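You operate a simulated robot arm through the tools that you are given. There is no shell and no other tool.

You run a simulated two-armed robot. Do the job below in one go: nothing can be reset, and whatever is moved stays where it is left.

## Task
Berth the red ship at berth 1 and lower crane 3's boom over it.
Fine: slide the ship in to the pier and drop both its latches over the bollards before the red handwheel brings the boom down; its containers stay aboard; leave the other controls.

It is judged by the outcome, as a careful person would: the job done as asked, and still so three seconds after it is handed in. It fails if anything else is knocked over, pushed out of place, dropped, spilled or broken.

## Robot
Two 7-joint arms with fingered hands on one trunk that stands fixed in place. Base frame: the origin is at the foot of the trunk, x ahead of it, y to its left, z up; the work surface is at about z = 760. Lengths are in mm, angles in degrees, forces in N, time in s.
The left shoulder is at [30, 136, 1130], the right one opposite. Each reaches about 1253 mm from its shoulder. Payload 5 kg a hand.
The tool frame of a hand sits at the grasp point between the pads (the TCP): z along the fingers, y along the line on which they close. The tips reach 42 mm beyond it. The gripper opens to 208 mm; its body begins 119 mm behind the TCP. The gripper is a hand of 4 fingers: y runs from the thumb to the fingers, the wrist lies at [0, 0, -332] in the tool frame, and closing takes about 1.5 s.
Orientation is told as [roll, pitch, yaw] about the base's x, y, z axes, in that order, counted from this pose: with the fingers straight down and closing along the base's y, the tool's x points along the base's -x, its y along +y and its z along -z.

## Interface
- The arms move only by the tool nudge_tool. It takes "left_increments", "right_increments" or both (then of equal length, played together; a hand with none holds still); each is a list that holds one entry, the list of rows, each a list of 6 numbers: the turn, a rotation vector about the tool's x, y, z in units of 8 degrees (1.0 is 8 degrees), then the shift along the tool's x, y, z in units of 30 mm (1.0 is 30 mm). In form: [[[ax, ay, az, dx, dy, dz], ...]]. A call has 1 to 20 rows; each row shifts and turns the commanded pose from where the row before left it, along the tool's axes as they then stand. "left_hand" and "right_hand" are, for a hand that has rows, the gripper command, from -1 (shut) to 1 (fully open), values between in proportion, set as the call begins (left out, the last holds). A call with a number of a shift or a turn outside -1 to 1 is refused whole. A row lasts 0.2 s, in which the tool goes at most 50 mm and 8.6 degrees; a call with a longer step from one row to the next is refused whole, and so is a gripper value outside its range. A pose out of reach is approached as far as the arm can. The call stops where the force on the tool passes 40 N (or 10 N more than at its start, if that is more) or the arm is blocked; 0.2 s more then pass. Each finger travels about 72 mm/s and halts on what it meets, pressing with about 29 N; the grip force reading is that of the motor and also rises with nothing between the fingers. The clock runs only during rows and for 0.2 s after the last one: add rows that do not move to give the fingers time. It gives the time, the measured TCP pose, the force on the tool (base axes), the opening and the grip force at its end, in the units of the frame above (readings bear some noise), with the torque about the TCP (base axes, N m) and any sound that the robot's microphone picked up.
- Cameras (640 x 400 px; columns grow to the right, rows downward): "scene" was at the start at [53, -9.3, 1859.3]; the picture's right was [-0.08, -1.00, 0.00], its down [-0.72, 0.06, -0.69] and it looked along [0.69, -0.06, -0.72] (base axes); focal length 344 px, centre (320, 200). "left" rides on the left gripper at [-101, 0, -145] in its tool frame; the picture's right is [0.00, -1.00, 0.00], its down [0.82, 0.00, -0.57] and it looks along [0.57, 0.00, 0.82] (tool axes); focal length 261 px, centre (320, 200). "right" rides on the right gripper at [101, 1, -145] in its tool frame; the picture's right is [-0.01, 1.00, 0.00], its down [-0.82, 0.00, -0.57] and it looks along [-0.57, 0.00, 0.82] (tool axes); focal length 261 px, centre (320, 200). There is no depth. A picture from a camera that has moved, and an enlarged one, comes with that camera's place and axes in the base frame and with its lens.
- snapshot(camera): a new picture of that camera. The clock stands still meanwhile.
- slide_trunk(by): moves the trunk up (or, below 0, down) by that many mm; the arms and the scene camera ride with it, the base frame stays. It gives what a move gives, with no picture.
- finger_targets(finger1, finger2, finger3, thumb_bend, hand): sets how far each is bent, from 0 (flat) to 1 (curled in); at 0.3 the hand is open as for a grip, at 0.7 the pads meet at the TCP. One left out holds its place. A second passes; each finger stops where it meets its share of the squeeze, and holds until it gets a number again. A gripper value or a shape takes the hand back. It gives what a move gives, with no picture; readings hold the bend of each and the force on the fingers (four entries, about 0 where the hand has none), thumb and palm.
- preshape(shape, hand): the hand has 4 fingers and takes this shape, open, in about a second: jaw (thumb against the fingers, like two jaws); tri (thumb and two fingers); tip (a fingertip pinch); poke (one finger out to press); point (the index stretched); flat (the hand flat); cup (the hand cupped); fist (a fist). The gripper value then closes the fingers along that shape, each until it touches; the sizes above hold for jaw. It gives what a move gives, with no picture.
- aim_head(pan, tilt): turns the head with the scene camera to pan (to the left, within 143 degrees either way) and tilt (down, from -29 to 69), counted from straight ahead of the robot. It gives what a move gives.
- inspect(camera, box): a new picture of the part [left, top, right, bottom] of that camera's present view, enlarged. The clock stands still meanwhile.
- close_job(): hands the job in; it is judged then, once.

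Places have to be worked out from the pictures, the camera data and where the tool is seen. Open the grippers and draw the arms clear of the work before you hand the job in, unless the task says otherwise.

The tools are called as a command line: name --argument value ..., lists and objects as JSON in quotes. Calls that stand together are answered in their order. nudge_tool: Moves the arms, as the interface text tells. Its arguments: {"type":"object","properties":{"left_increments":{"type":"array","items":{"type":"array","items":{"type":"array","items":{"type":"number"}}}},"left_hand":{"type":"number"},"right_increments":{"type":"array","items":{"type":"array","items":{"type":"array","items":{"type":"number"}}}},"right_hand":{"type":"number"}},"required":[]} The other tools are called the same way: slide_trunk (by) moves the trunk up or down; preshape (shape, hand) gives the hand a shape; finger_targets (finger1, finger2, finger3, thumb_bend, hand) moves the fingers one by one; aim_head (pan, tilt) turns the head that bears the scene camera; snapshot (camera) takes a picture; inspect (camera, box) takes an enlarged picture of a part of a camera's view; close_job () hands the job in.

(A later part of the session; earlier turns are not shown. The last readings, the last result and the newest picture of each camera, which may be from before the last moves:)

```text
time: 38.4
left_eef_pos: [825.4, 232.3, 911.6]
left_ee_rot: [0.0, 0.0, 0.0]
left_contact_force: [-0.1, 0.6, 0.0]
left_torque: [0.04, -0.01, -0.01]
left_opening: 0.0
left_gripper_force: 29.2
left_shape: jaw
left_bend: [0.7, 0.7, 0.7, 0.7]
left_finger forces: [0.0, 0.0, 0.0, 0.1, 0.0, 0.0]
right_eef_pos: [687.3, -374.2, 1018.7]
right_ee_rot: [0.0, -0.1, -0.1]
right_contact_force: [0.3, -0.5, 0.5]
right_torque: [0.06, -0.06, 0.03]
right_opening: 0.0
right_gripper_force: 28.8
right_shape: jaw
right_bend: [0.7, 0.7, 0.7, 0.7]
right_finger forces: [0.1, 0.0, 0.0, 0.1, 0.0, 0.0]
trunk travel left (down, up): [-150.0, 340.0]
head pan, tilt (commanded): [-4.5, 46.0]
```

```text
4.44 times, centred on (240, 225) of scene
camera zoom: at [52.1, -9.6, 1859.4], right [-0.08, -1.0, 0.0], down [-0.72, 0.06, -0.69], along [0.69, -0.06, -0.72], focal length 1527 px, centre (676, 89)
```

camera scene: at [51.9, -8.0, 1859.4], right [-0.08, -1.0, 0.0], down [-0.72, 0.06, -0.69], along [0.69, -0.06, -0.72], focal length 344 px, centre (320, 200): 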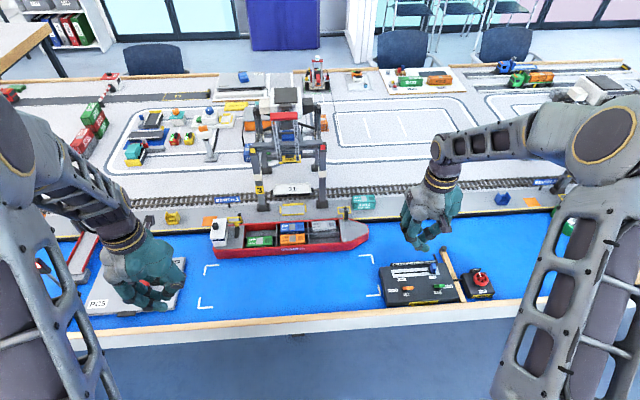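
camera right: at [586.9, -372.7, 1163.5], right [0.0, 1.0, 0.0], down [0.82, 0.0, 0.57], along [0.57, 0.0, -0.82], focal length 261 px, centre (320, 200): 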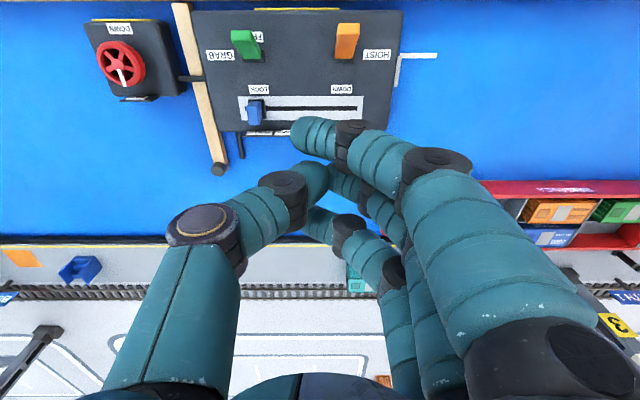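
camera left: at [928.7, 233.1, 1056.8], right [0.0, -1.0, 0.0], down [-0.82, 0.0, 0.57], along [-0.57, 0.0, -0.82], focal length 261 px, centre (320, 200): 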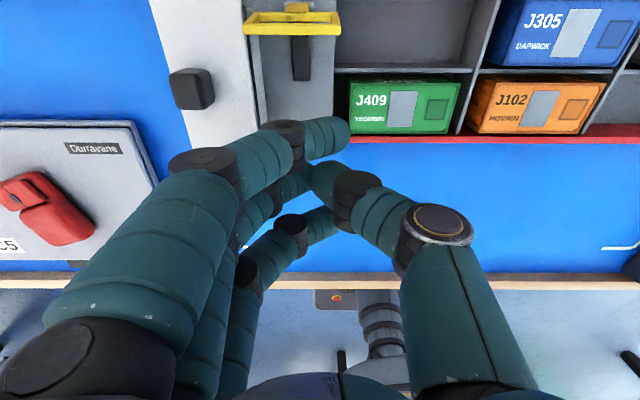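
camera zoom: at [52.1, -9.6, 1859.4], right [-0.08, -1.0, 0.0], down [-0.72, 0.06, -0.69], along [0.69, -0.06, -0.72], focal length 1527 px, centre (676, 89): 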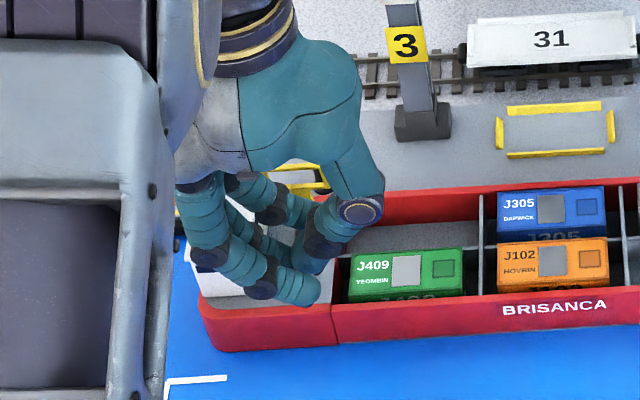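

The bridge funnel's top comes out at ≈[894, 310, 895], too close under the outer finger joints if I pass as I am. I raise a bit, roll the hand 20° so its bridge side lifts, and shift slightly away from the bridge.

nudge_tool --left_increments '[[[0, 0, 0, 0, -0.2, -0.7], [-1, 0, 0, 0, 0, 0], [-1, 0, 0, 0, 0, 0], [-0.5, 0, 0, 0, 0, 0], [0, 0, 0, 0, 0, 0]]]'

snapshot --camera "left"

inspect --camera "scene" --box '[200, 180, 280, 270]'

```text
time: 39.6
left_eef_pos: [826.8, 225.9, 932.0]
left_ee_rot: [20.2, 0.1, 0.0]
left_contact_force: [0.4, -0.1, 0.4]
left_torque: [-0.01, -0.03, -0.03]
left_opening: 0.3
left_gripper_force: 29.3
left_shape: jaw
left_bend: [0.7, 0.7, 0.7, 0.7]
left_finger forces: [0.0, 0.0, 0.0, 0.1, 0.0, 0.0]
right_eef_pos: [688.5, -374.1, 1017.9]
right_ee_rot: [0.0, 0.1, -0.1]
right_contact_force: [0.4, 0.4, 0.7]
right_torque: [-0.01, -0.01, -0.03]
right_opening: 0.1
right_gripper_force: 28.3
right_shape: jaw
right_bend: [0.7, 0.7, 0.7, 0.7]
right_finger forces: [0.0, 0.0, 0.0, 0.0, 0.1, 0.1]
trunk travel left (down, up): [-150.0, 340.0]
head pan, tilt (commanded): [-4.5, 46.0]
```

```text
taken
camera left: at [928.8, 176.5, 1068.0], right [0.0, -0.94, -0.34], down [-0.82, -0.2, 0.54], along [-0.57, 0.28, -0.77], focal length 261 px, centre (320, 200)
```

left: 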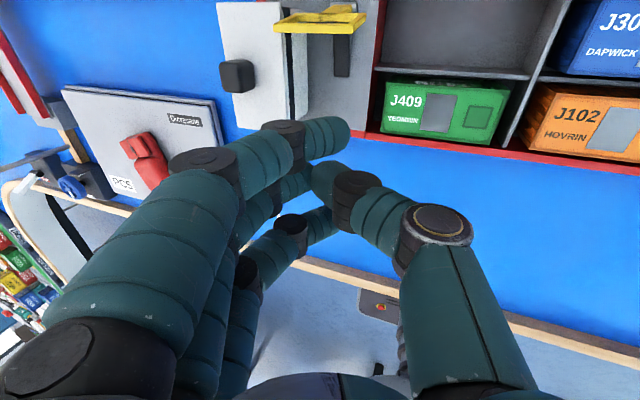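

```text
4.44 times, centred on (240, 225) of scene
camera zoom: at [52.8, -9.0, 1859.3], right [-0.08, -1.0, 0.0], down [-0.72, 0.06, -0.69], along [0.69, -0.06, -0.72], focal length 1527 px, centre (676, 89)
```

zoom: 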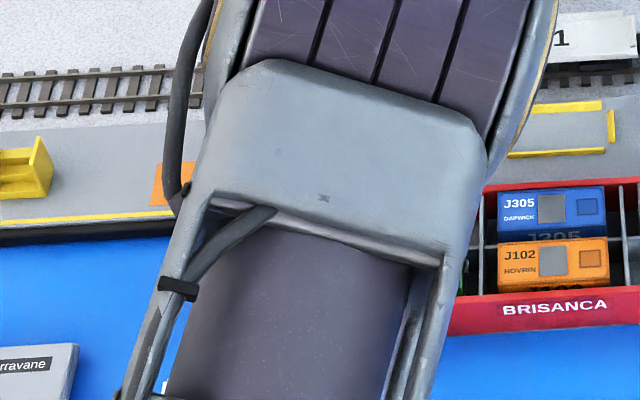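

The arm has swung to reach this roll; I look at the whole scene to be sure the elbow is clear of everything.

snapshot --camera "scene"

snapshot --camera "right"

```text
taken
camera scene: at [52.8, -9.0, 1859.3], right [-0.08, -1.0, 0.0], down [-0.72, 0.06, -0.69], along [0.69, -0.06, -0.72], focal length 344 px, centre (320, 200)
```

scene: 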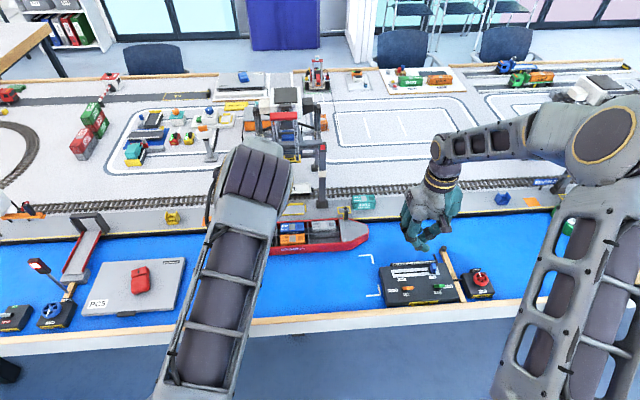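

```text
taken
camera right: at [587.2, -372.2, 1163.3], right [0.01, 1.0, 0.0], down [0.82, 0.0, 0.57], along [0.57, 0.0, -0.82], focal length 261 px, centre (320, 200)
```

right: 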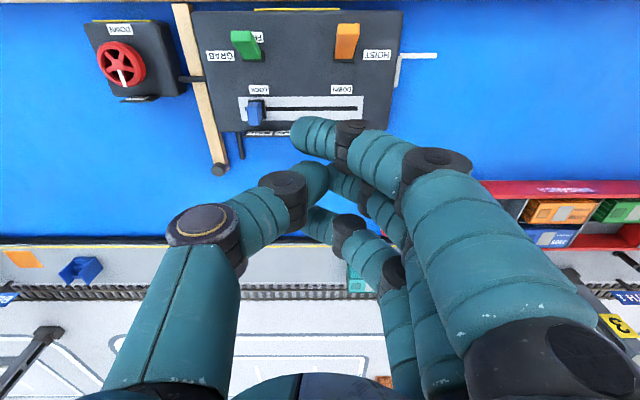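

The elbow is high and clear. The left camera sees the loop straight ahead of the front finger. I lower to z≈905, y≈232, then start pushing in +x.

nudge_tool --left_increments '[[[0, 0, 0, 0, -0.12, 0.914], [0, 0, 0, -0.4, 0, 0], [0, 0, 0, -0.4, 0, 0], [0, 0, 0, 0, 0, 0]]]'

snapshot --camera "left"

```text
time: 40.6
left_eef_pos: [851.2, 231.7, 905.4]
left_ee_rot: [20.0, 0.0, -0.1]
left_contact_force: [-0.5, 0.6, 0.4]
left_torque: [-0.01, -0.07, 0.01]
left_opening: 0.1
left_gripper_force: 29.4
left_shape: jaw
left_bend: [0.7, 0.7, 0.7, 0.7]
left_finger forces: [0.0, 0.0, 0.0, 0.1, 0.0, 0.1]
right_eef_pos: [688.0, -374.0, 1018.6]
right_ee_rot: [0.0, 0.0, 0.0]
right_contact_force: [-0.7, 0.2, 0.9]
right_torque: [0.04, -0.03, 0.0]
right_opening: 0.0
right_gripper_force: 29.5
right_shape: jaw
right_bend: [0.7, 0.7, 0.7, 0.7]
right_finger forces: [0.0, 0.1, 0.0, 0.0, 0.1, 0.1]
trunk travel left (down, up): [-150.0, 340.0]
head pan, tilt (commanded): [-4.5, 46.0]
```

```text
taken
camera left: at [952.5, 182.2, 1041.6], right [0.0, -0.94, -0.34], down [-0.82, -0.2, 0.54], along [-0.57, 0.28, -0.77], focal length 261 px, centre (320, 200)
```

left: 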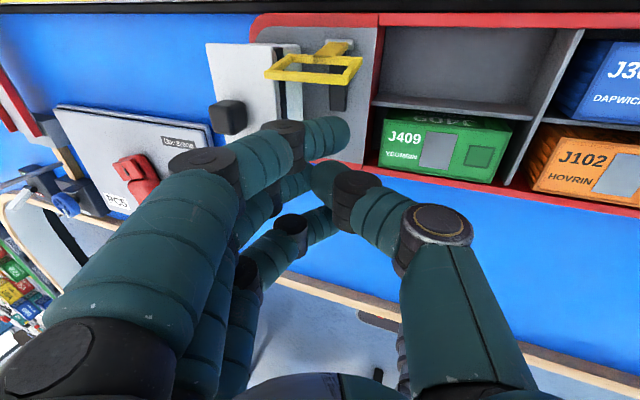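

Good view: the loop is just ahead of the front fingertip, funnel lower than the outer finger joints. I push on in small steps.

nudge_tool --left_increments '[[[0, 0, 0, -0.25, 0, 0], [0, 0, 0, -0.25, 0, 0], [0, 0, 0, -0.25, 0, 0], [0, 0, 0, 0, 0, 0]]]'

snapshot --camera "left"

```text
time: 41.6
left_eef_pos: [873.7, 230.2, 904.7]
left_ee_rot: [20.1, -0.1, 0.1]
left_contact_force: [0.4, -0.3, 0.3]
left_torque: [0.0, 0.0, 0.03]
left_opening: 0.0
left_gripper_force: 28.7
left_shape: jaw
left_bend: [0.7, 0.7, 0.7, 0.7]
left_finger forces: [0.1, 0.0, 0.0, 0.0, 0.1, 0.1]
right_eef_pos: [689.0, -375.4, 1017.2]
right_ee_rot: [0.0, -0.1, -0.1]
right_contact_force: [0.5, -0.7, 0.1]
right_torque: [0.04, -0.03, -0.01]
right_opening: 0.1
right_gripper_force: 28.9
right_shape: jaw
right_bend: [0.7, 0.7, 0.7, 0.7]
right_finger forces: [0.1, 0.0, 0.0, 0.1, 0.1, 0.1]
trunk travel left (down, up): [-150.0, 340.0]
head pan, tilt (commanded): [-4.5, 46.0]
```

```text
taken
camera left: at [975.3, 181.4, 1041.4], right [0.0, -0.94, -0.34], down [-0.82, -0.2, 0.54], along [-0.57, 0.28, -0.77], focal length 261 px, centre (320, 200)
```

left: 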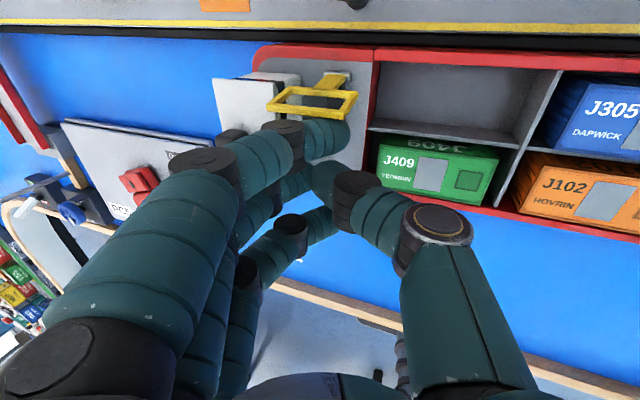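

The finger is right behind the loop's top bar. I push another 22 mm.

nudge_tool --left_increments '[[[0, 0, 0, -0.25, 0, 0], [0, 0, 0, -0.25, 0, 0], [0, 0, 0, -0.25, 0, 0], [0, 0, 0, 0, 0, 0]]]'

snapshot --camera "left"

```text
time: 42.6
left_eef_pos: [896.0, 231.5, 903.3]
left_ee_rot: [20.0, 0.1, -0.2]
left_contact_force: [-0.1, 0.3, 0.1]
left_torque: [-0.01, -0.01, -0.04]
left_opening: 0.0
left_gripper_force: 29.5
left_shape: jaw
left_bend: [0.7, 0.7, 0.7, 0.7]
left_finger forces: [0.0, 0.1, 0.1, 0.0, 0.1, 0.0]
right_eef_pos: [688.5, -374.5, 1019.4]
right_ee_rot: [0.0, 0.0, 0.1]
right_contact_force: [-0.3, -0.7, 0.6]
right_torque: [0.03, -0.06, -0.02]
right_opening: 0.0
right_gripper_force: 28.9
right_shape: jaw
right_bend: [0.7, 0.7, 0.7, 0.7]
right_finger forces: [0.0, 0.0, 0.0, 0.0, 0.0, 0.0]
trunk travel left (down, up): [-150.0, 340.0]
head pan, tilt (commanded): [-4.5, 46.0]
```

```text
taken
camera left: at [997.4, 181.8, 1040.0], right [0.0, -0.94, -0.34], down [-0.82, -0.2, 0.54], along [-0.57, 0.28, -0.77], focal length 261 px, centre (320, 200)
```

left: 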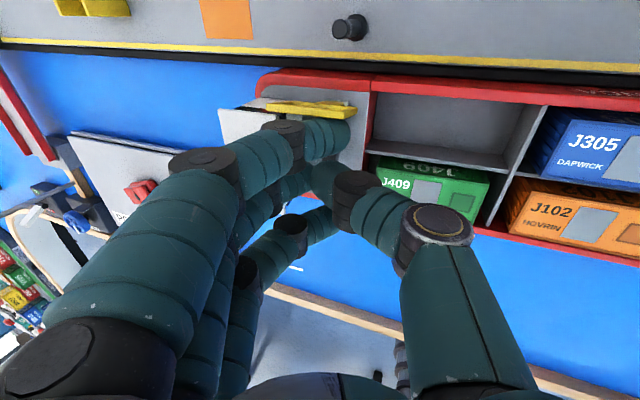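

The loop is now edge-on to the camera, i.e. about 23° past vertical. The camera on this hand is getting within a few cm of the crane leg (x≈1040), so I only go another 18 mm, slightly down.

nudge_tool --left_increments '[[[0, 0, 0, -0.2, -0.034, 0.094], [0, 0, 0, -0.2, -0.034, 0.094], [0, 0, 0, -0.2, -0.034, 0.094], [0, 0, 0, 0, 0, 0]]]'

snapshot --camera "left"

inspect --camera "scene" --box '[180, 60, 360, 240]'

```text
time: 43.6
left_eef_pos: [912.9, 232.1, 894.8]
left_ee_rot: [20.1, 0.0, 0.0]
left_contact_force: [-0.2, -0.1, 1.7]
left_torque: [-0.02, 0.02, -0.03]
left_opening: 0.0
left_gripper_force: 28.1
left_shape: jaw
left_bend: [0.7, 0.7, 0.7, 0.7]
left_finger forces: [0.0, 0.0, 0.0, 0.1, 0.0, 0.0]
right_eef_pos: [687.7, -373.8, 1018.2]
right_ee_rot: [0.0, 0.0, 0.0]
right_contact_force: [0.6, 0.3, -1.0]
right_torque: [0.02, -0.02, 0.02]
right_opening: 0.1
right_gripper_force: 28.8
right_shape: jaw
right_bend: [0.7, 0.7, 0.7, 0.7]
right_finger forces: [0.0, 0.0, 0.0, 0.0, 0.1, 0.0]
trunk travel left (down, up): [-150.0, 340.0]
head pan, tilt (commanded): [-4.5, 46.0]
```

```text
taken
camera left: at [1015.0, 182.2, 1031.6], right [0.0, -0.94, -0.34], down [-0.82, -0.2, 0.54], along [-0.57, 0.28, -0.77], focal length 261 px, centre (320, 200)
```

left: 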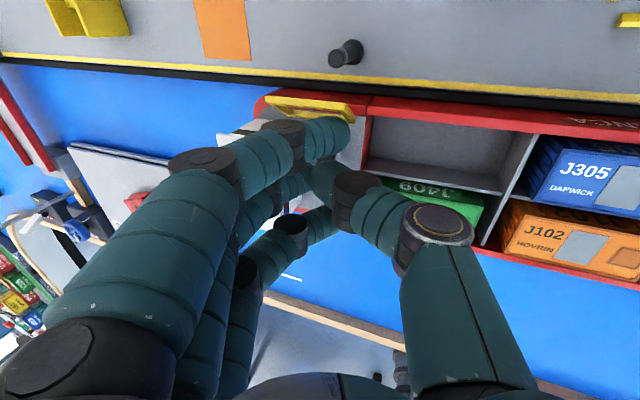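

```text
2.22 times, centred on (270, 150) of scene
camera zoom: at [52.7, -9.5, 1859.3], right [-0.08, -1.0, 0.0], down [-0.72, 0.06, -0.69], along [0.69, -0.06, -0.72], focal length 764 px, centre (431, 311)
```

zoom: 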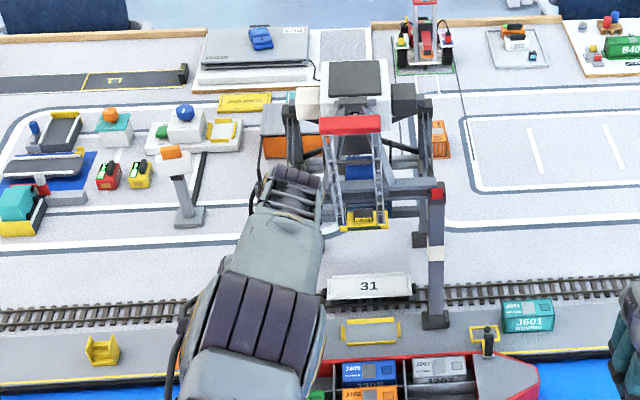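

I zoom on the loop to measure its present tilt.

inspect --camera "left" --box '[230, 70, 390, 170]'

```text
4.00 times, centred on (310, 120) of left
camera zoom: at [1015.0, 182.2, 1031.6], right [0.0, -0.94, -0.34], down [-0.82, -0.2, 0.54], along [-0.57, 0.28, -0.77], focal length 1043 px, centre (360, 520)
```

zoom: 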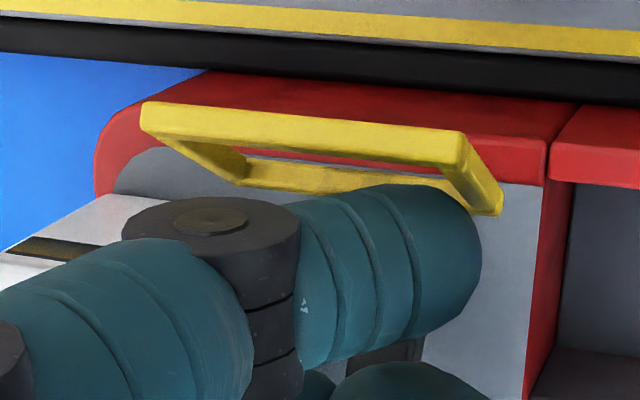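

The loop's top bar is now clearly ahead of its lower bar, about 35–40° past vertical. One last 7 mm push, then straight up and back so it can fall.

nudge_tool --left_increments '[[[0, 0, 0, -0.24, -0.02, 0.06], [0, 0, 0, 0, 0, 0], [0, 0, 0, 0, 0.25, -0.68], [0, 0, 0, 0, 0.308, -0.846], [0, 0, 0, 0.5, 0.308, -0.846], [0, 0, 0, 1, 0.308, -0.846], [0, 0, 0, 1, 0, 0], [0, 0, 0, 1, 0, 0], [0, 0, 0, 1, 0, 0]]]'

snapshot --camera "left"

```text
time: 45.6
left_eef_pos: [783.6, 230.6, 996.4]
left_ee_rot: [20.0, 0.1, -0.1]
left_contact_force: [-0.8, 0.1, 0.3]
left_torque: [-0.02, -0.03, -0.02]
left_opening: 0.0
left_gripper_force: 29.0
left_shape: jaw
left_bend: [0.7, 0.7, 0.7, 0.7]
left_finger forces: [0.1, 0.1, 0.1, 0.0, 0.0, 0.0]
right_eef_pos: [688.1, -374.2, 1017.9]
right_ee_rot: [-0.1, 0.0, -0.1]
right_contact_force: [-0.6, 0.7, 0.5]
right_torque: [0.03, -0.06, 0.0]
right_opening: 0.1
right_gripper_force: 28.6
right_shape: jaw
right_bend: [0.7, 0.7, 0.7, 0.7]
right_finger forces: [0.0, 0.0, 0.0, 0.0, 0.0, 0.0]
trunk travel left (down, up): [-150.0, 340.0]
head pan, tilt (commanded): [-4.5, 46.0]
```

```text
taken
camera left: at [885.7, 180.2, 1133.2], right [0.0, -0.94, -0.34], down [-0.82, -0.2, 0.54], along [-0.57, 0.28, -0.77], focal length 261 px, centre (320, 200)
```

left: 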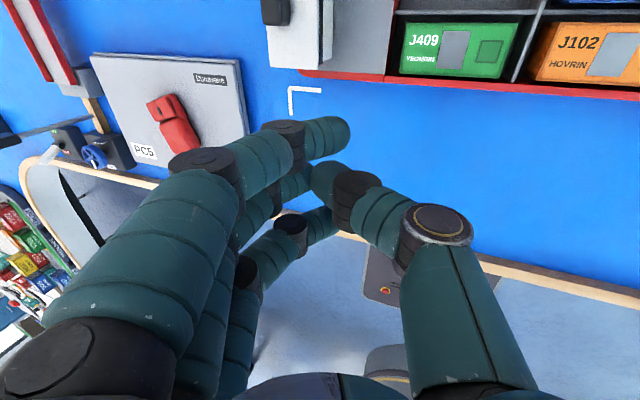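

Now I unroll the left hand and retreat it to the left and back, to look at the stern latch.

nudge_tool --left_increments '[[[0, 0, 0, 1, 0, -0.3], [1, 0, 0, 0.5, 0, 0], [1, 0, 0, 0.5, 0, 0], [0.5, 0, 0, 0.5, 0, 0], [0, 0, 0, 0.8, 1, -0.5], [0, 0, 0, 0.8, 1, -0.5], [0, 0, 0, 0.8, 1, -0.5], [0, 0, 0, 0.8, 1, 0], [0, 0, 0, 0.8, 1, 0], [0, 0, 0, 0, 0, 0]]]'

snapshot --camera "scene"

inspect --camera "scene" --box '[200, 180, 260, 250]'

inspect --camera "scene" --box '[200, 170, 390, 270]'

```text
time: 47.8
left_eef_pos: [588.2, 377.2, 1048.2]
left_ee_rot: [0.0, -0.1, 0.0]
left_contact_force: [-0.3, -0.6, 0.2]
left_torque: [0.05, 0.05, 0.01]
left_opening: 0.1
left_gripper_force: 28.9
left_shape: jaw
left_bend: [0.7, 0.7, 0.7, 0.7]
left_finger forces: [0.1, 0.1, 0.0, 0.1, 0.0, 0.0]
right_eef_pos: [688.1, -374.3, 1017.0]
right_ee_rot: [0.0, 0.0, -0.2]
right_contact_force: [0.1, -0.2, 0.0]
right_torque: [0.09, 0.04, -0.02]
right_opening: 0.0
right_gripper_force: 28.8
right_shape: jaw
right_bend: [0.7, 0.7, 0.7, 0.7]
right_finger forces: [0.1, 0.0, 0.1, 0.1, 0.0, 0.0]
trunk travel left (down, up): [-150.0, 340.0]
head pan, tilt (commanded): [-4.5, 46.0]
```

```text
taken
camera scene: at [53.8, -10.3, 1859.2], right [-0.08, -1.0, 0.0], down [-0.72, 0.06, -0.69], along [0.69, -0.05, -0.72], focal length 344 px, centre (320, 200)
```

scene: 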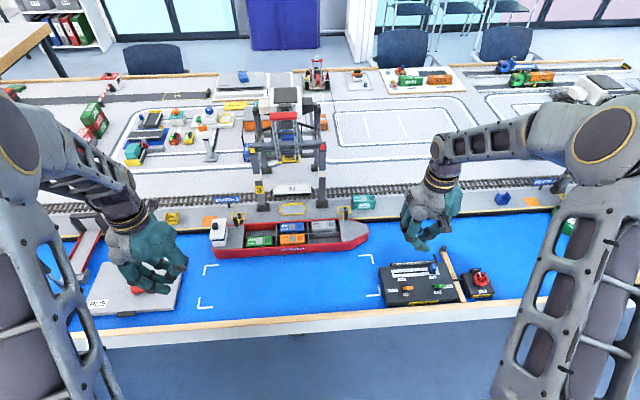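

```text
5.71 times, centred on (230, 215) of scene
camera zoom: at [53.8, -10.3, 1859.2], right [-0.08, -1.0, 0.0], down [-0.72, 0.06, -0.69], along [0.69, -0.05, -0.72], focal length 1963 px, centre (834, 114)
```

zoom: 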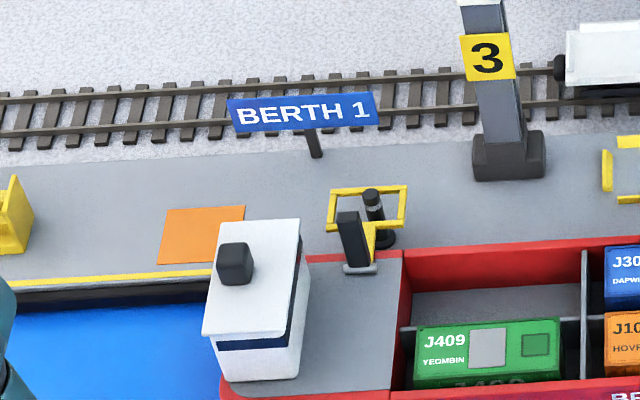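

```text
3.37 times, centred on (295, 220) of scene
camera zoom: at [53.8, -10.3, 1859.2], right [-0.08, -1.0, 0.0], down [-0.72, 0.06, -0.69], along [0.69, -0.05, -0.72], focal length 1157 px, centre (404, 133)
```

zoom: 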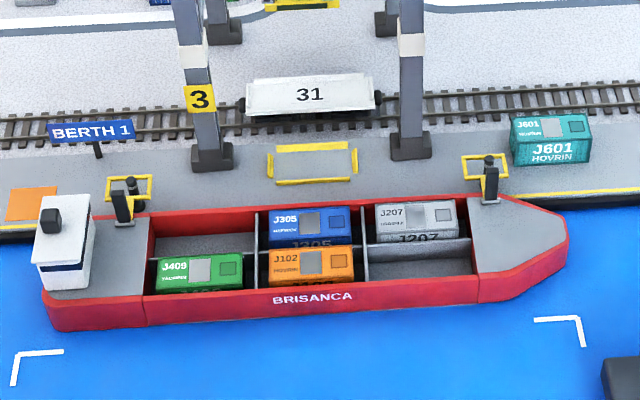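

Both loops look dropped. I zoom closely on each to confirm the bollards pass through.

inspect --camera "scene" --box '[225, 203, 249, 225]'

inspect --camera "scene" --box '[335, 201, 359, 223]'

inspect --camera "scene" --box '[430, 230, 510, 310]'

inspect --camera "right" --box '[70, 0, 240, 120]'

```text
16.00 times, centred on (237, 214) of scene
camera zoom: at [53.8, -10.3, 1859.2], right [-0.08, -1.0, 0.0], down [-0.72, 0.06, -0.69], along [0.69, -0.05, -0.72], focal length 5497 px, centre (1648, -24)
```

zoom: 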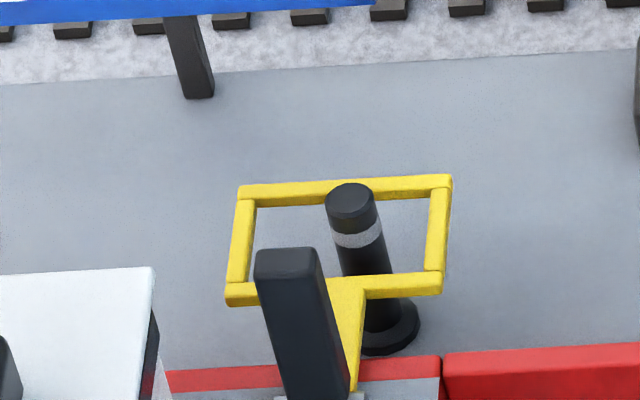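

```text
16.00 times, centred on (347, 212) of scene
camera zoom: at [53.8, -10.3, 1859.2], right [-0.08, -1.0, 0.0], down [-0.72, 0.06, -0.69], along [0.69, -0.05, -0.72], focal length 5497 px, centre (-112, 8)
```

zoom: 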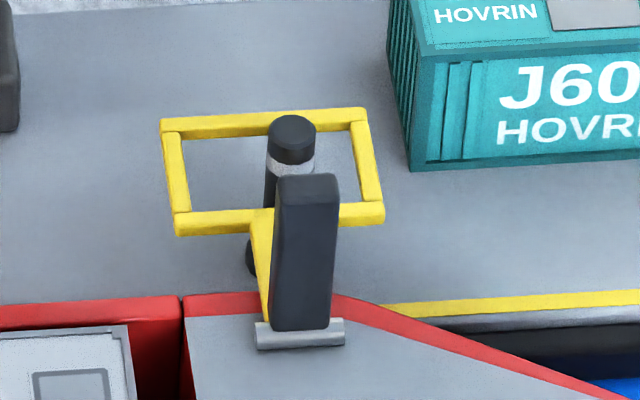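

```text
5.00 times, centred on (470, 270) of scene
camera zoom: at [53.8, -10.3, 1859.2], right [-0.08, -1.0, 0.0], down [-0.72, 0.06, -0.69], along [0.69, -0.05, -0.72], focal length 1718 px, centre (-430, -150)
```

zoom: 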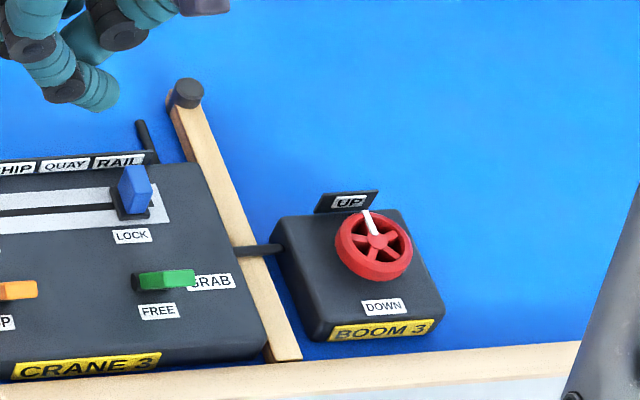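

```text
3.33 times, centred on (155, 60) of right
camera zoom: at [587.9, -373.1, 1162.5], right [0.01, 1.0, 0.0], down [0.82, 0.0, 0.57], along [0.57, 0.0, -0.82], focal length 869 px, centre (870, 667)
```

zoom: 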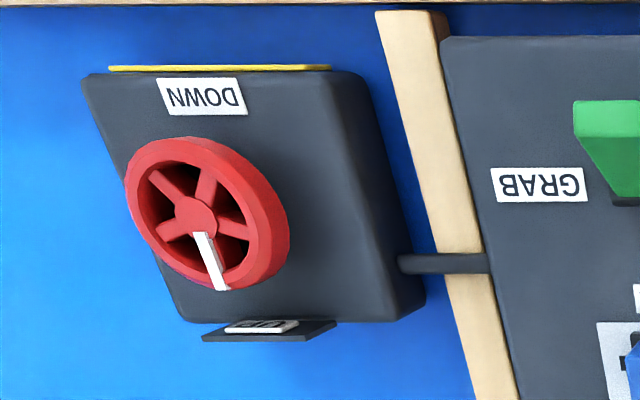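

Both bollards clearly stand inside their loops. Now the wheel: its hub triangulates to about [630, −607, 830], rim Ø≈53 mm, mark pointing to UP. I move the right hand above it at z≈1000 and open partly for a look.

nudge_tool --right_increments '[[[0, 0, 0, 0.241, -0.971, 0.05], [0, 0, 0, 0.241, -0.971, 0.05], [0, 0, 0, 0.241, -0.971, 0.05], [0, 0, 0, 0.241, -0.971, 0.05], [0, 0, 0, 0.241, -0.971, 0.05], [0, 0, 0, 0.241, -0.971, 0.05], [0, 0, 0, 0.241, -0.971, 0.05], [0, 0, 0, 0.241, -0.971, 0.05], [0, 0, 0, 0, 0, 0]]]' --right_hand 0.0

snapshot --camera "right"

snapshot --camera "scene"

```text
time: 49.8
left_eef_pos: [587.3, 377.5, 1047.7]
left_ee_rot: [0.0, 0.0, 0.0]
left_contact_force: [0.1, -0.1, 0.0]
left_torque: [-0.08, 0.02, 0.02]
left_opening: 0.1
left_gripper_force: 29.4
left_shape: jaw
left_bend: [0.7, 0.7, 0.7, 0.7]
left_finger forces: [0.0, 0.1, 0.0, 0.1, 0.0, 0.1]
right_eef_pos: [632.3, -607.7, 1003.1]
right_ee_rot: [-0.1, 0.0, 0.0]
right_contact_force: [0.2, 0.8, 0.4]
right_torque: [-0.05, -0.01, -0.01]
right_opening: 103.7
right_gripper_force: 0.1
right_shape: jaw
right_bend: [0.73, 0.73, 0.73, 0.7]
right_finger forces: [0.0, 0.0, 0.1, 0.0, 0.0, 0.0]
trunk travel left (down, up): [-150.0, 340.0]
head pan, tilt (commanded): [-4.5, 46.0]
```

```text
taken
camera right: at [532.0, -606.7, 1149.0], right [0.0, 1.0, 0.0], down [0.82, 0.0, 0.57], along [0.57, 0.0, -0.82], focal length 261 px, centre (320, 200)
```

right: 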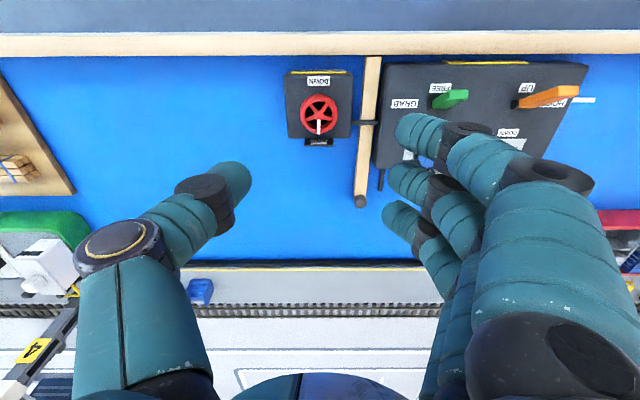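

```text
taken
camera scene: at [53.2, -8.1, 1859.3], right [-0.08, -1.0, 0.0], down [-0.72, 0.06, -0.69], along [0.69, -0.06, -0.72], focal length 344 px, centre (320, 200)
```

scene: 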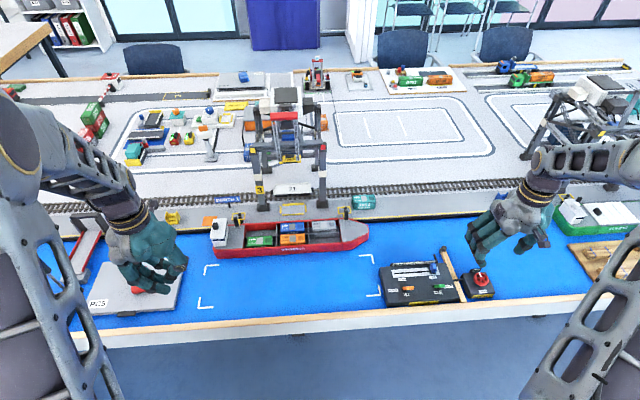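

I zoom the right camera on the wheel box to judge the wheel's height, tilt and mark.

inspect --camera "right" --box '[270, 50, 390, 160]'

inspect --camera "scene" --box '[440, 190, 560, 310]'

```text
3.64 times, centred on (330, 105) of right
camera zoom: at [532.0, -606.7, 1149.0], right [0.0, 1.0, 0.0], down [0.82, 0.0, 0.57], along [0.57, 0.0, -0.82], focal length 948 px, centre (284, 546)
```

zoom: 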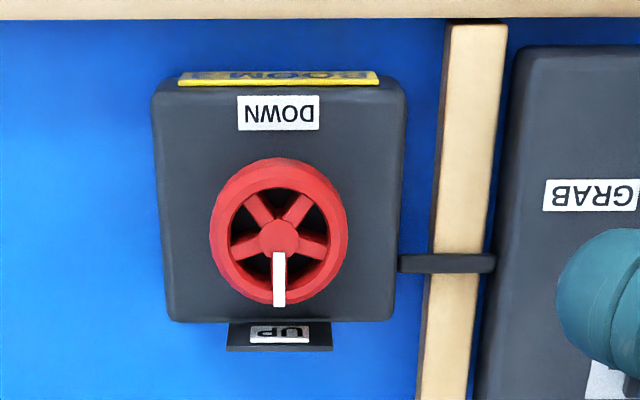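

```text
3.33 times, centred on (500, 250) of scene
camera zoom: at [53.2, -8.1, 1859.3], right [-0.08, -1.0, 0.0], down [-0.72, 0.06, -0.69], along [0.69, -0.06, -0.72], focal length 1145 px, centre (-280, 33)
```

zoom: 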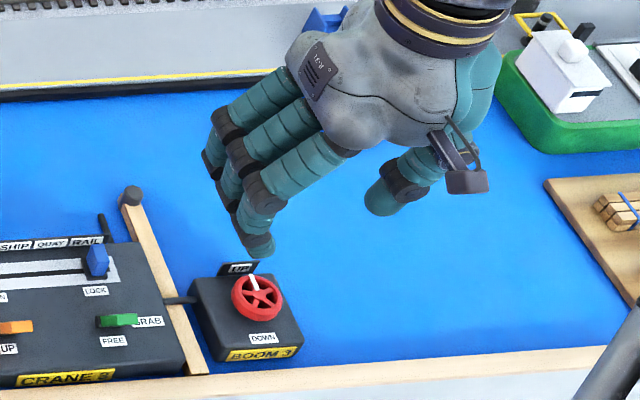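

The wheel is horizontal, centre ≈[631, −608], rim Ø≈50 mm, top z≈820–830, box top ≈795. I descend with the hand open ~104 mm to z≈862 and check again.

nudge_tool --right_increments '[[[0, 0, 0, 0, 0, 0.94], [0, 0, 0, 0, 0, 0.94], [0, 0, 0, 0, 0, 0.94], [0, 0, 0, 0, 0, 0.94], [0, 0, 0, 0, 0, 0.94], [0, 0, 0, 0, 0, 0]]]'

snapshot --camera "right"

inspect --camera "scene" --box '[440, 220, 540, 310]'

```text
time: 51.2
left_eef_pos: [587.5, 377.9, 1049.5]
left_ee_rot: [-0.1, 0.0, 0.0]
left_contact_force: [0.0, -0.4, 0.3]
left_torque: [-0.03, -0.01, -0.01]
left_opening: 0.0
left_gripper_force: 28.8
left_shape: jaw
left_bend: [0.7, 0.7, 0.7, 0.7]
left_finger forces: [0.0, 0.1, 0.1, 0.0, 0.0, 0.0]
right_eef_pos: [630.1, -605.2, 862.6]
right_ee_rot: [-0.1, 0.0, 0.0]
right_contact_force: [0.2, -0.3, -0.1]
right_torque: [-0.02, 0.0, -0.03]
right_opening: 104.0
right_gripper_force: 0.0
right_shape: jaw
right_bend: [0.73, 0.73, 0.73, 0.7]
right_finger forces: [0.0, 0.0, 0.1, 0.0, 0.1, 0.0]
trunk travel left (down, up): [-150.0, 340.0]
head pan, tilt (commanded): [-4.5, 46.0]
```

```text
taken
camera right: at [529.2, -604.1, 1008.6], right [0.01, 1.0, 0.0], down [0.82, 0.0, 0.57], along [0.57, 0.0, -0.82], focal length 261 px, centre (320, 200)
```

right: 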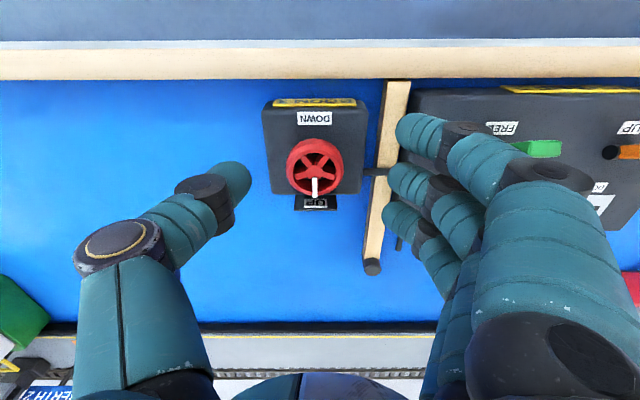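

```text
4.44 times, centred on (490, 265) of scene
camera zoom: at [52.5, -8.7, 1859.4], right [-0.08, -1.0, 0.0], down [-0.72, 0.06, -0.69], along [0.69, -0.06, -0.72], focal length 1527 px, centre (-436, -89)
```

zoom: 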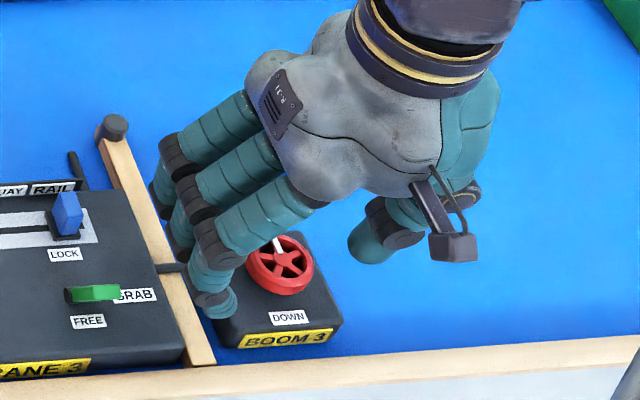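

Refined: wheel top centre ≈[633, −608, 818], Ø≈48 mm. I lower to z≈837, centre over the hub, and narrow the hand to about 62 mm to check the fit.

nudge_tool --right_increments '[[[0, 0, 0, -0.1, -0.1, 0.43], [0, 0, 0, 0, 0, 0.42], [0, 0, 0, 0, 0, 0], [0, 0, 0, 0, 0, 0], [0, 0, 0, 0, 0, 0]]]' --right_hand -0.4

snapshot --camera "right"

inspect --camera "scene" --box '[440, 220, 540, 310]'

```text
time: 52.4
left_eef_pos: [587.1, 378.8, 1049.3]
left_ee_rot: [-0.1, 0.0, 0.1]
left_contact_force: [0.2, -0.4, 0.8]
left_torque: [-0.02, 0.0, 0.01]
left_opening: 0.1
left_gripper_force: 29.3
left_shape: jaw
left_bend: [0.7, 0.7, 0.7, 0.7]
left_finger forces: [0.0, 0.0, 0.0, 0.0, 0.1, 0.0]
right_eef_pos: [632.7, -608.8, 837.4]
right_ee_rot: [-0.1, 0.0, 0.0]
right_contact_force: [-0.2, 0.4, 4.0]
right_torque: [0.16, 0.0, -0.03]
right_opening: 62.8
right_gripper_force: 0.1
right_shape: jaw
right_bend: [0.74, 0.74, 0.74, 0.7]
right_finger forces: [1.2, 1.0, 1.1, 0.0, 0.0, 0.0]
trunk travel left (down, up): [-150.0, 340.0]
head pan, tilt (commanded): [-4.5, 46.0]
```

```text
taken
camera right: at [531.5, -607.5, 983.2], right [0.01, 1.0, 0.0], down [0.82, 0.0, 0.57], along [0.57, 0.0, -0.82], focal length 261 px, centre (320, 200)
```

right: 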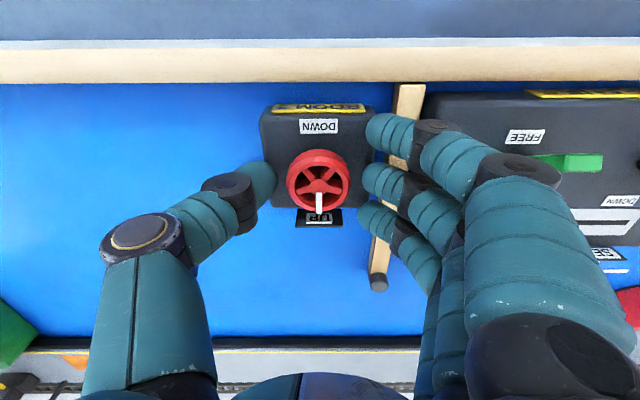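

```text
4.44 times, centred on (490, 265) of scene
camera zoom: at [52.7, -9.1, 1859.3], right [-0.08, -1.0, 0.0], down [-0.72, 0.06, -0.69], along [0.69, -0.06, -0.72], focal length 1527 px, centre (-436, -89)
```

zoom: 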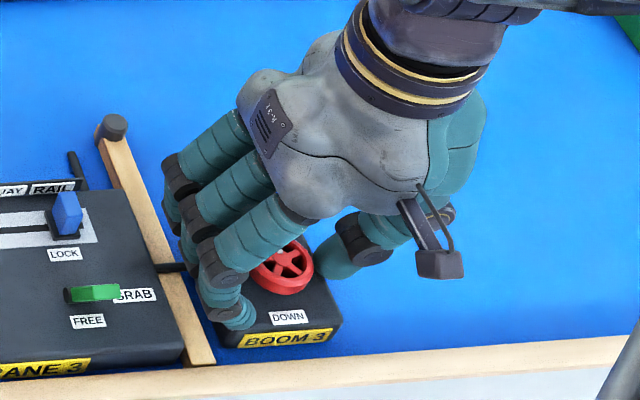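

A 4 N upward force with ~1 N on each finger: the fingertips just touch the box top. I raise 6 mm and then close on the rim.

nudge_tool --right_increments '[[[0, 0, 0, 0, 0, -0.2], [0, 0, 0, 0, 0, 0], [0, 0, 0, 0, 0, 0]]]'

nudge_tool --right_increments '[[[0, 0, 0, 0, 0, 0], [0, 0, 0, 0, 0, 0], [0, 0, 0, 0, 0, 0], [0, 0, 0, 0, 0, 0], [0, 0, 0, 0, 0, 0], [0, 0, 0, 0, 0, 0]]]' --right_hand -1

snapshot --camera "right"

inspect --camera "scene" --box '[440, 220, 540, 310]'

```text
time: 53.2
left_eef_pos: [587.9, 377.1, 1050.0]
left_ee_rot: [0.1, 0.0, -0.1]
left_contact_force: [0.2, 0.0, -0.5]
left_torque: [-0.01, -0.02, 0.06]
left_opening: 0.3
left_gripper_force: 28.9
left_shape: jaw
left_bend: [0.7, 0.7, 0.7, 0.7]
left_finger forces: [0.0, 0.0, 0.0, 0.0, 0.0, 0.1]
right_eef_pos: [633.0, -609.7, 842.9]
right_ee_rot: [0.0, 0.0, 0.0]
right_contact_force: [-0.3, 0.5, 0.3]
right_torque: [-0.02, -0.02, 0.02]
right_opening: 63.0
right_gripper_force: 0.1
right_shape: jaw
right_bend: [0.74, 0.74, 0.74, 0.7]
right_finger forces: [0.0, 0.1, 0.1, 0.0, 0.1, 0.0]
trunk travel left (down, up): [-150.0, 340.0]
head pan, tilt (commanded): [-4.5, 46.0]
```

```text
time: 54.6
left_eef_pos: [587.7, 377.8, 1048.7]
left_ee_rot: [0.0, 0.1, 0.0]
left_contact_force: [0.2, 0.1, -0.1]
left_torque: [0.01, -0.02, 0.0]
left_opening: 0.0
left_gripper_force: 29.4
left_shape: jaw
left_bend: [0.7, 0.7, 0.7, 0.7]
left_finger forces: [0.0, 0.0, 0.0, 0.0, 0.0, 0.1]
right_eef_pos: [632.6, -611.9, 842.7]
right_ee_rot: [-0.1, 0.0, 0.0]
right_contact_force: [2.0, -13.3, -1.0]
right_torque: [-0.17, -0.06, 0.03]
right_opening: 21.9
right_gripper_force: 28.7
right_shape: jaw
right_bend: [0.7, 0.73, 0.7, 0.7]
right_finger forces: [0.5, 12.0, 0.1, 0.1, 25.9, 0.0]
trunk travel left (down, up): [-150.0, 340.0]
head pan, tilt (commanded): [-4.5, 46.0]
```

```text
taken
camera right: at [531.4, -609.7, 987.4], right [0.01, 1.0, 0.0], down [0.82, 0.0, 0.57], along [0.57, 0.0, -0.82], focal length 261 px, centre (320, 200)
```

right: 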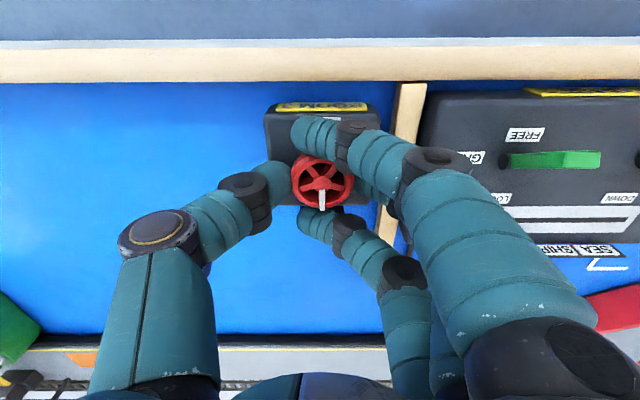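

```text
4.44 times, centred on (490, 265) of scene
camera zoom: at [53.2, -10.7, 1859.3], right [-0.08, -1.0, 0.0], down [-0.72, 0.06, -0.69], along [0.69, -0.05, -0.72], focal length 1527 px, centre (-436, -89)
```

zoom: 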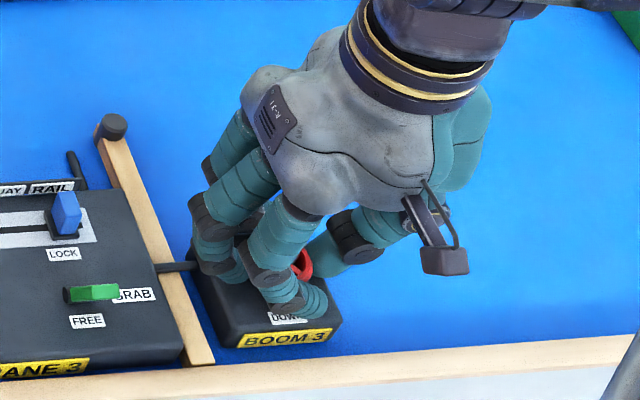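

Middle finger 12 N and thumb 26 N hold the rim, the outer fingers cage it. I balance by shifting 2 mm toward −y and test-turn 16° counter-clockwise (seen from above), watching the torque.

nudge_tool --right_increments '[[[0, 0, 0, 0, -0.07, 0], [0, 0, -0.5, 0, 0, 0], [0, 0, -0.5, 0, 0, 0], [0, 0, -0.5, 0, 0, 0], [0, 0, -0.5, 0, 0, 0], [0, 0, 0, 0, 0, 0]]]'

snapshot --camera "right"

inspect --camera "scene" --box '[220, 65, 350, 225]'

```text
time: 56.0
left_eef_pos: [587.6, 377.3, 1048.4]
left_ee_rot: [0.0, 0.0, 0.0]
left_contact_force: [0.2, -0.7, -0.5]
left_torque: [-0.02, 0.02, 0.0]
left_opening: 0.0
left_gripper_force: 29.2
left_shape: jaw
left_bend: [0.7, 0.7, 0.7, 0.7]
left_finger forces: [0.0, 0.0, 0.0, 0.0, 0.1, 0.0]
right_eef_pos: [634.9, -612.9, 843.1]
right_ee_rot: [0.0, 0.0, 16.0]
right_contact_force: [-4.6, -9.1, 7.3]
right_torque: [0.01, 0.2, 0.03]
right_opening: 22.0
right_gripper_force: 28.8
right_shape: jaw
right_bend: [0.7, 0.73, 0.7, 0.7]
right_finger forces: [1.1, 14.3, 0.1, 0.0, 22.7, 0.1]
trunk travel left (down, up): [-150.0, 340.0]
head pan, tilt (commanded): [-4.5, 46.0]
```

```text
taken
camera right: at [536.2, -638.3, 986.7], right [-0.27, 0.96, 0.0], down [0.79, 0.22, 0.57], along [0.55, 0.15, -0.82], focal length 261 px, centre (320, 200)
```

right: 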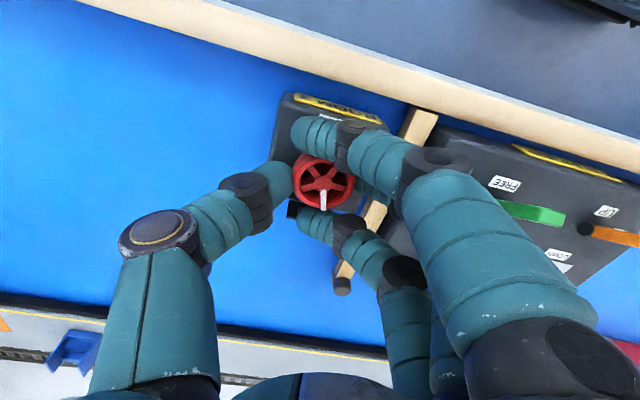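

```text
2.50 times, centred on (285, 145) of scene
camera zoom: at [52.1, -9.5, 1859.4], right [-0.08, -1.0, 0.0], down [-0.72, 0.06, -0.69], along [0.69, -0.06, -0.72], focal length 859 px, centre (408, 338)
```

zoom: 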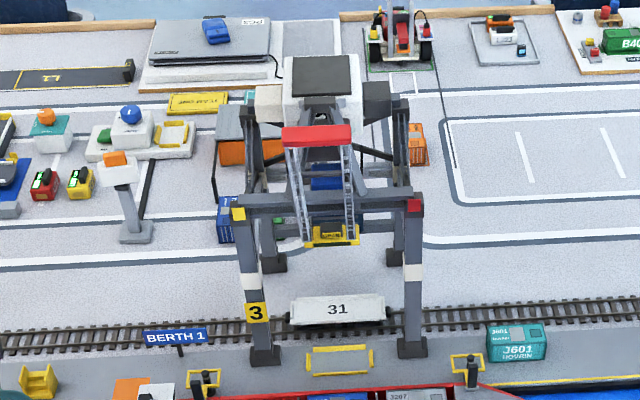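

The mark stays fixed relative to the hand while the box turned in view, so the wheel turns with me, and the boom's red tip has come slightly down. I continue counter-clockwise to about yaw 88°.

nudge_tool --right_increments '[[[0, 0, -0.75, 0, 0, 0], [0, 0, -0.75, 0, 0, 0], [0, 0, -0.75, 0, 0, 0], [0, 0, -0.75, 0, 0, 0], [0, 0, -0.75, 0, 0, 0], [0, 0, -0.75, 0, 0, 0], [0, 0, 0, 0, 0, 0]]]'

snapshot --camera "right"

inspect --camera "scene" --box '[220, 65, 350, 225]'

```text
time: 57.6
left_eef_pos: [587.3, 377.5, 1048.1]
left_ee_rot: [0.1, 0.0, 0.0]
left_contact_force: [-0.2, -0.8, 0.2]
left_torque: [-0.02, 0.0, 0.01]
left_opening: 0.3
left_gripper_force: 29.1
left_shape: jaw
left_bend: [0.7, 0.7, 0.7, 0.7]
left_finger forces: [0.0, 0.0, 0.0, 0.0, 0.0, 0.0]
right_eef_pos: [635.1, -612.0, 840.4]
right_ee_rot: [0.0, 0.0, 52.0]
right_contact_force: [1.7, -5.7, -2.3]
right_torque: [0.07, 0.15, 0.02]
right_opening: 21.4
right_gripper_force: 29.2
right_shape: jaw
right_bend: [0.7, 0.73, 0.7, 0.7]
right_finger forces: [0.8, 14.9, 0.0, 0.0, 20.3, 0.1]
trunk travel left (down, up): [-150.0, 340.0]
head pan, tilt (commanded): [-4.5, 46.0]
```

```text
taken
camera right: at [572.3, -689.5, 987.1], right [-0.79, 0.62, 0.0], down [0.51, 0.64, 0.57], along [0.35, 0.45, -0.82], focal length 261 px, centre (320, 200)
```

right: 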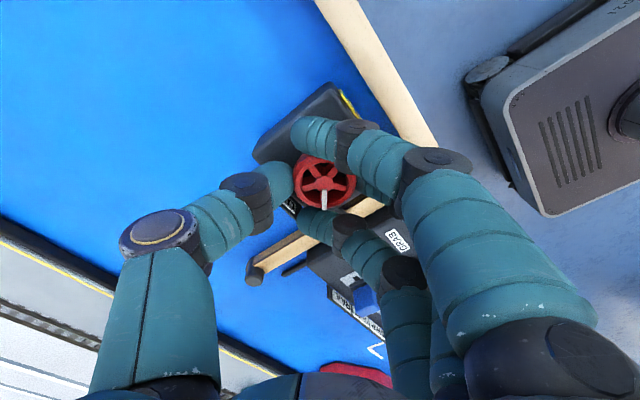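

```text
2.50 times, centred on (285, 145) of scene
camera zoom: at [53.4, -9.8, 1859.3], right [-0.08, -1.0, 0.0], down [-0.72, 0.06, -0.69], along [0.69, -0.05, -0.72], focal length 859 px, centre (408, 338)
```

zoom: 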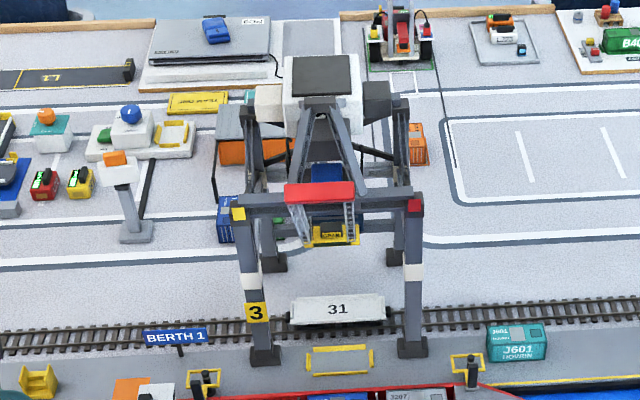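

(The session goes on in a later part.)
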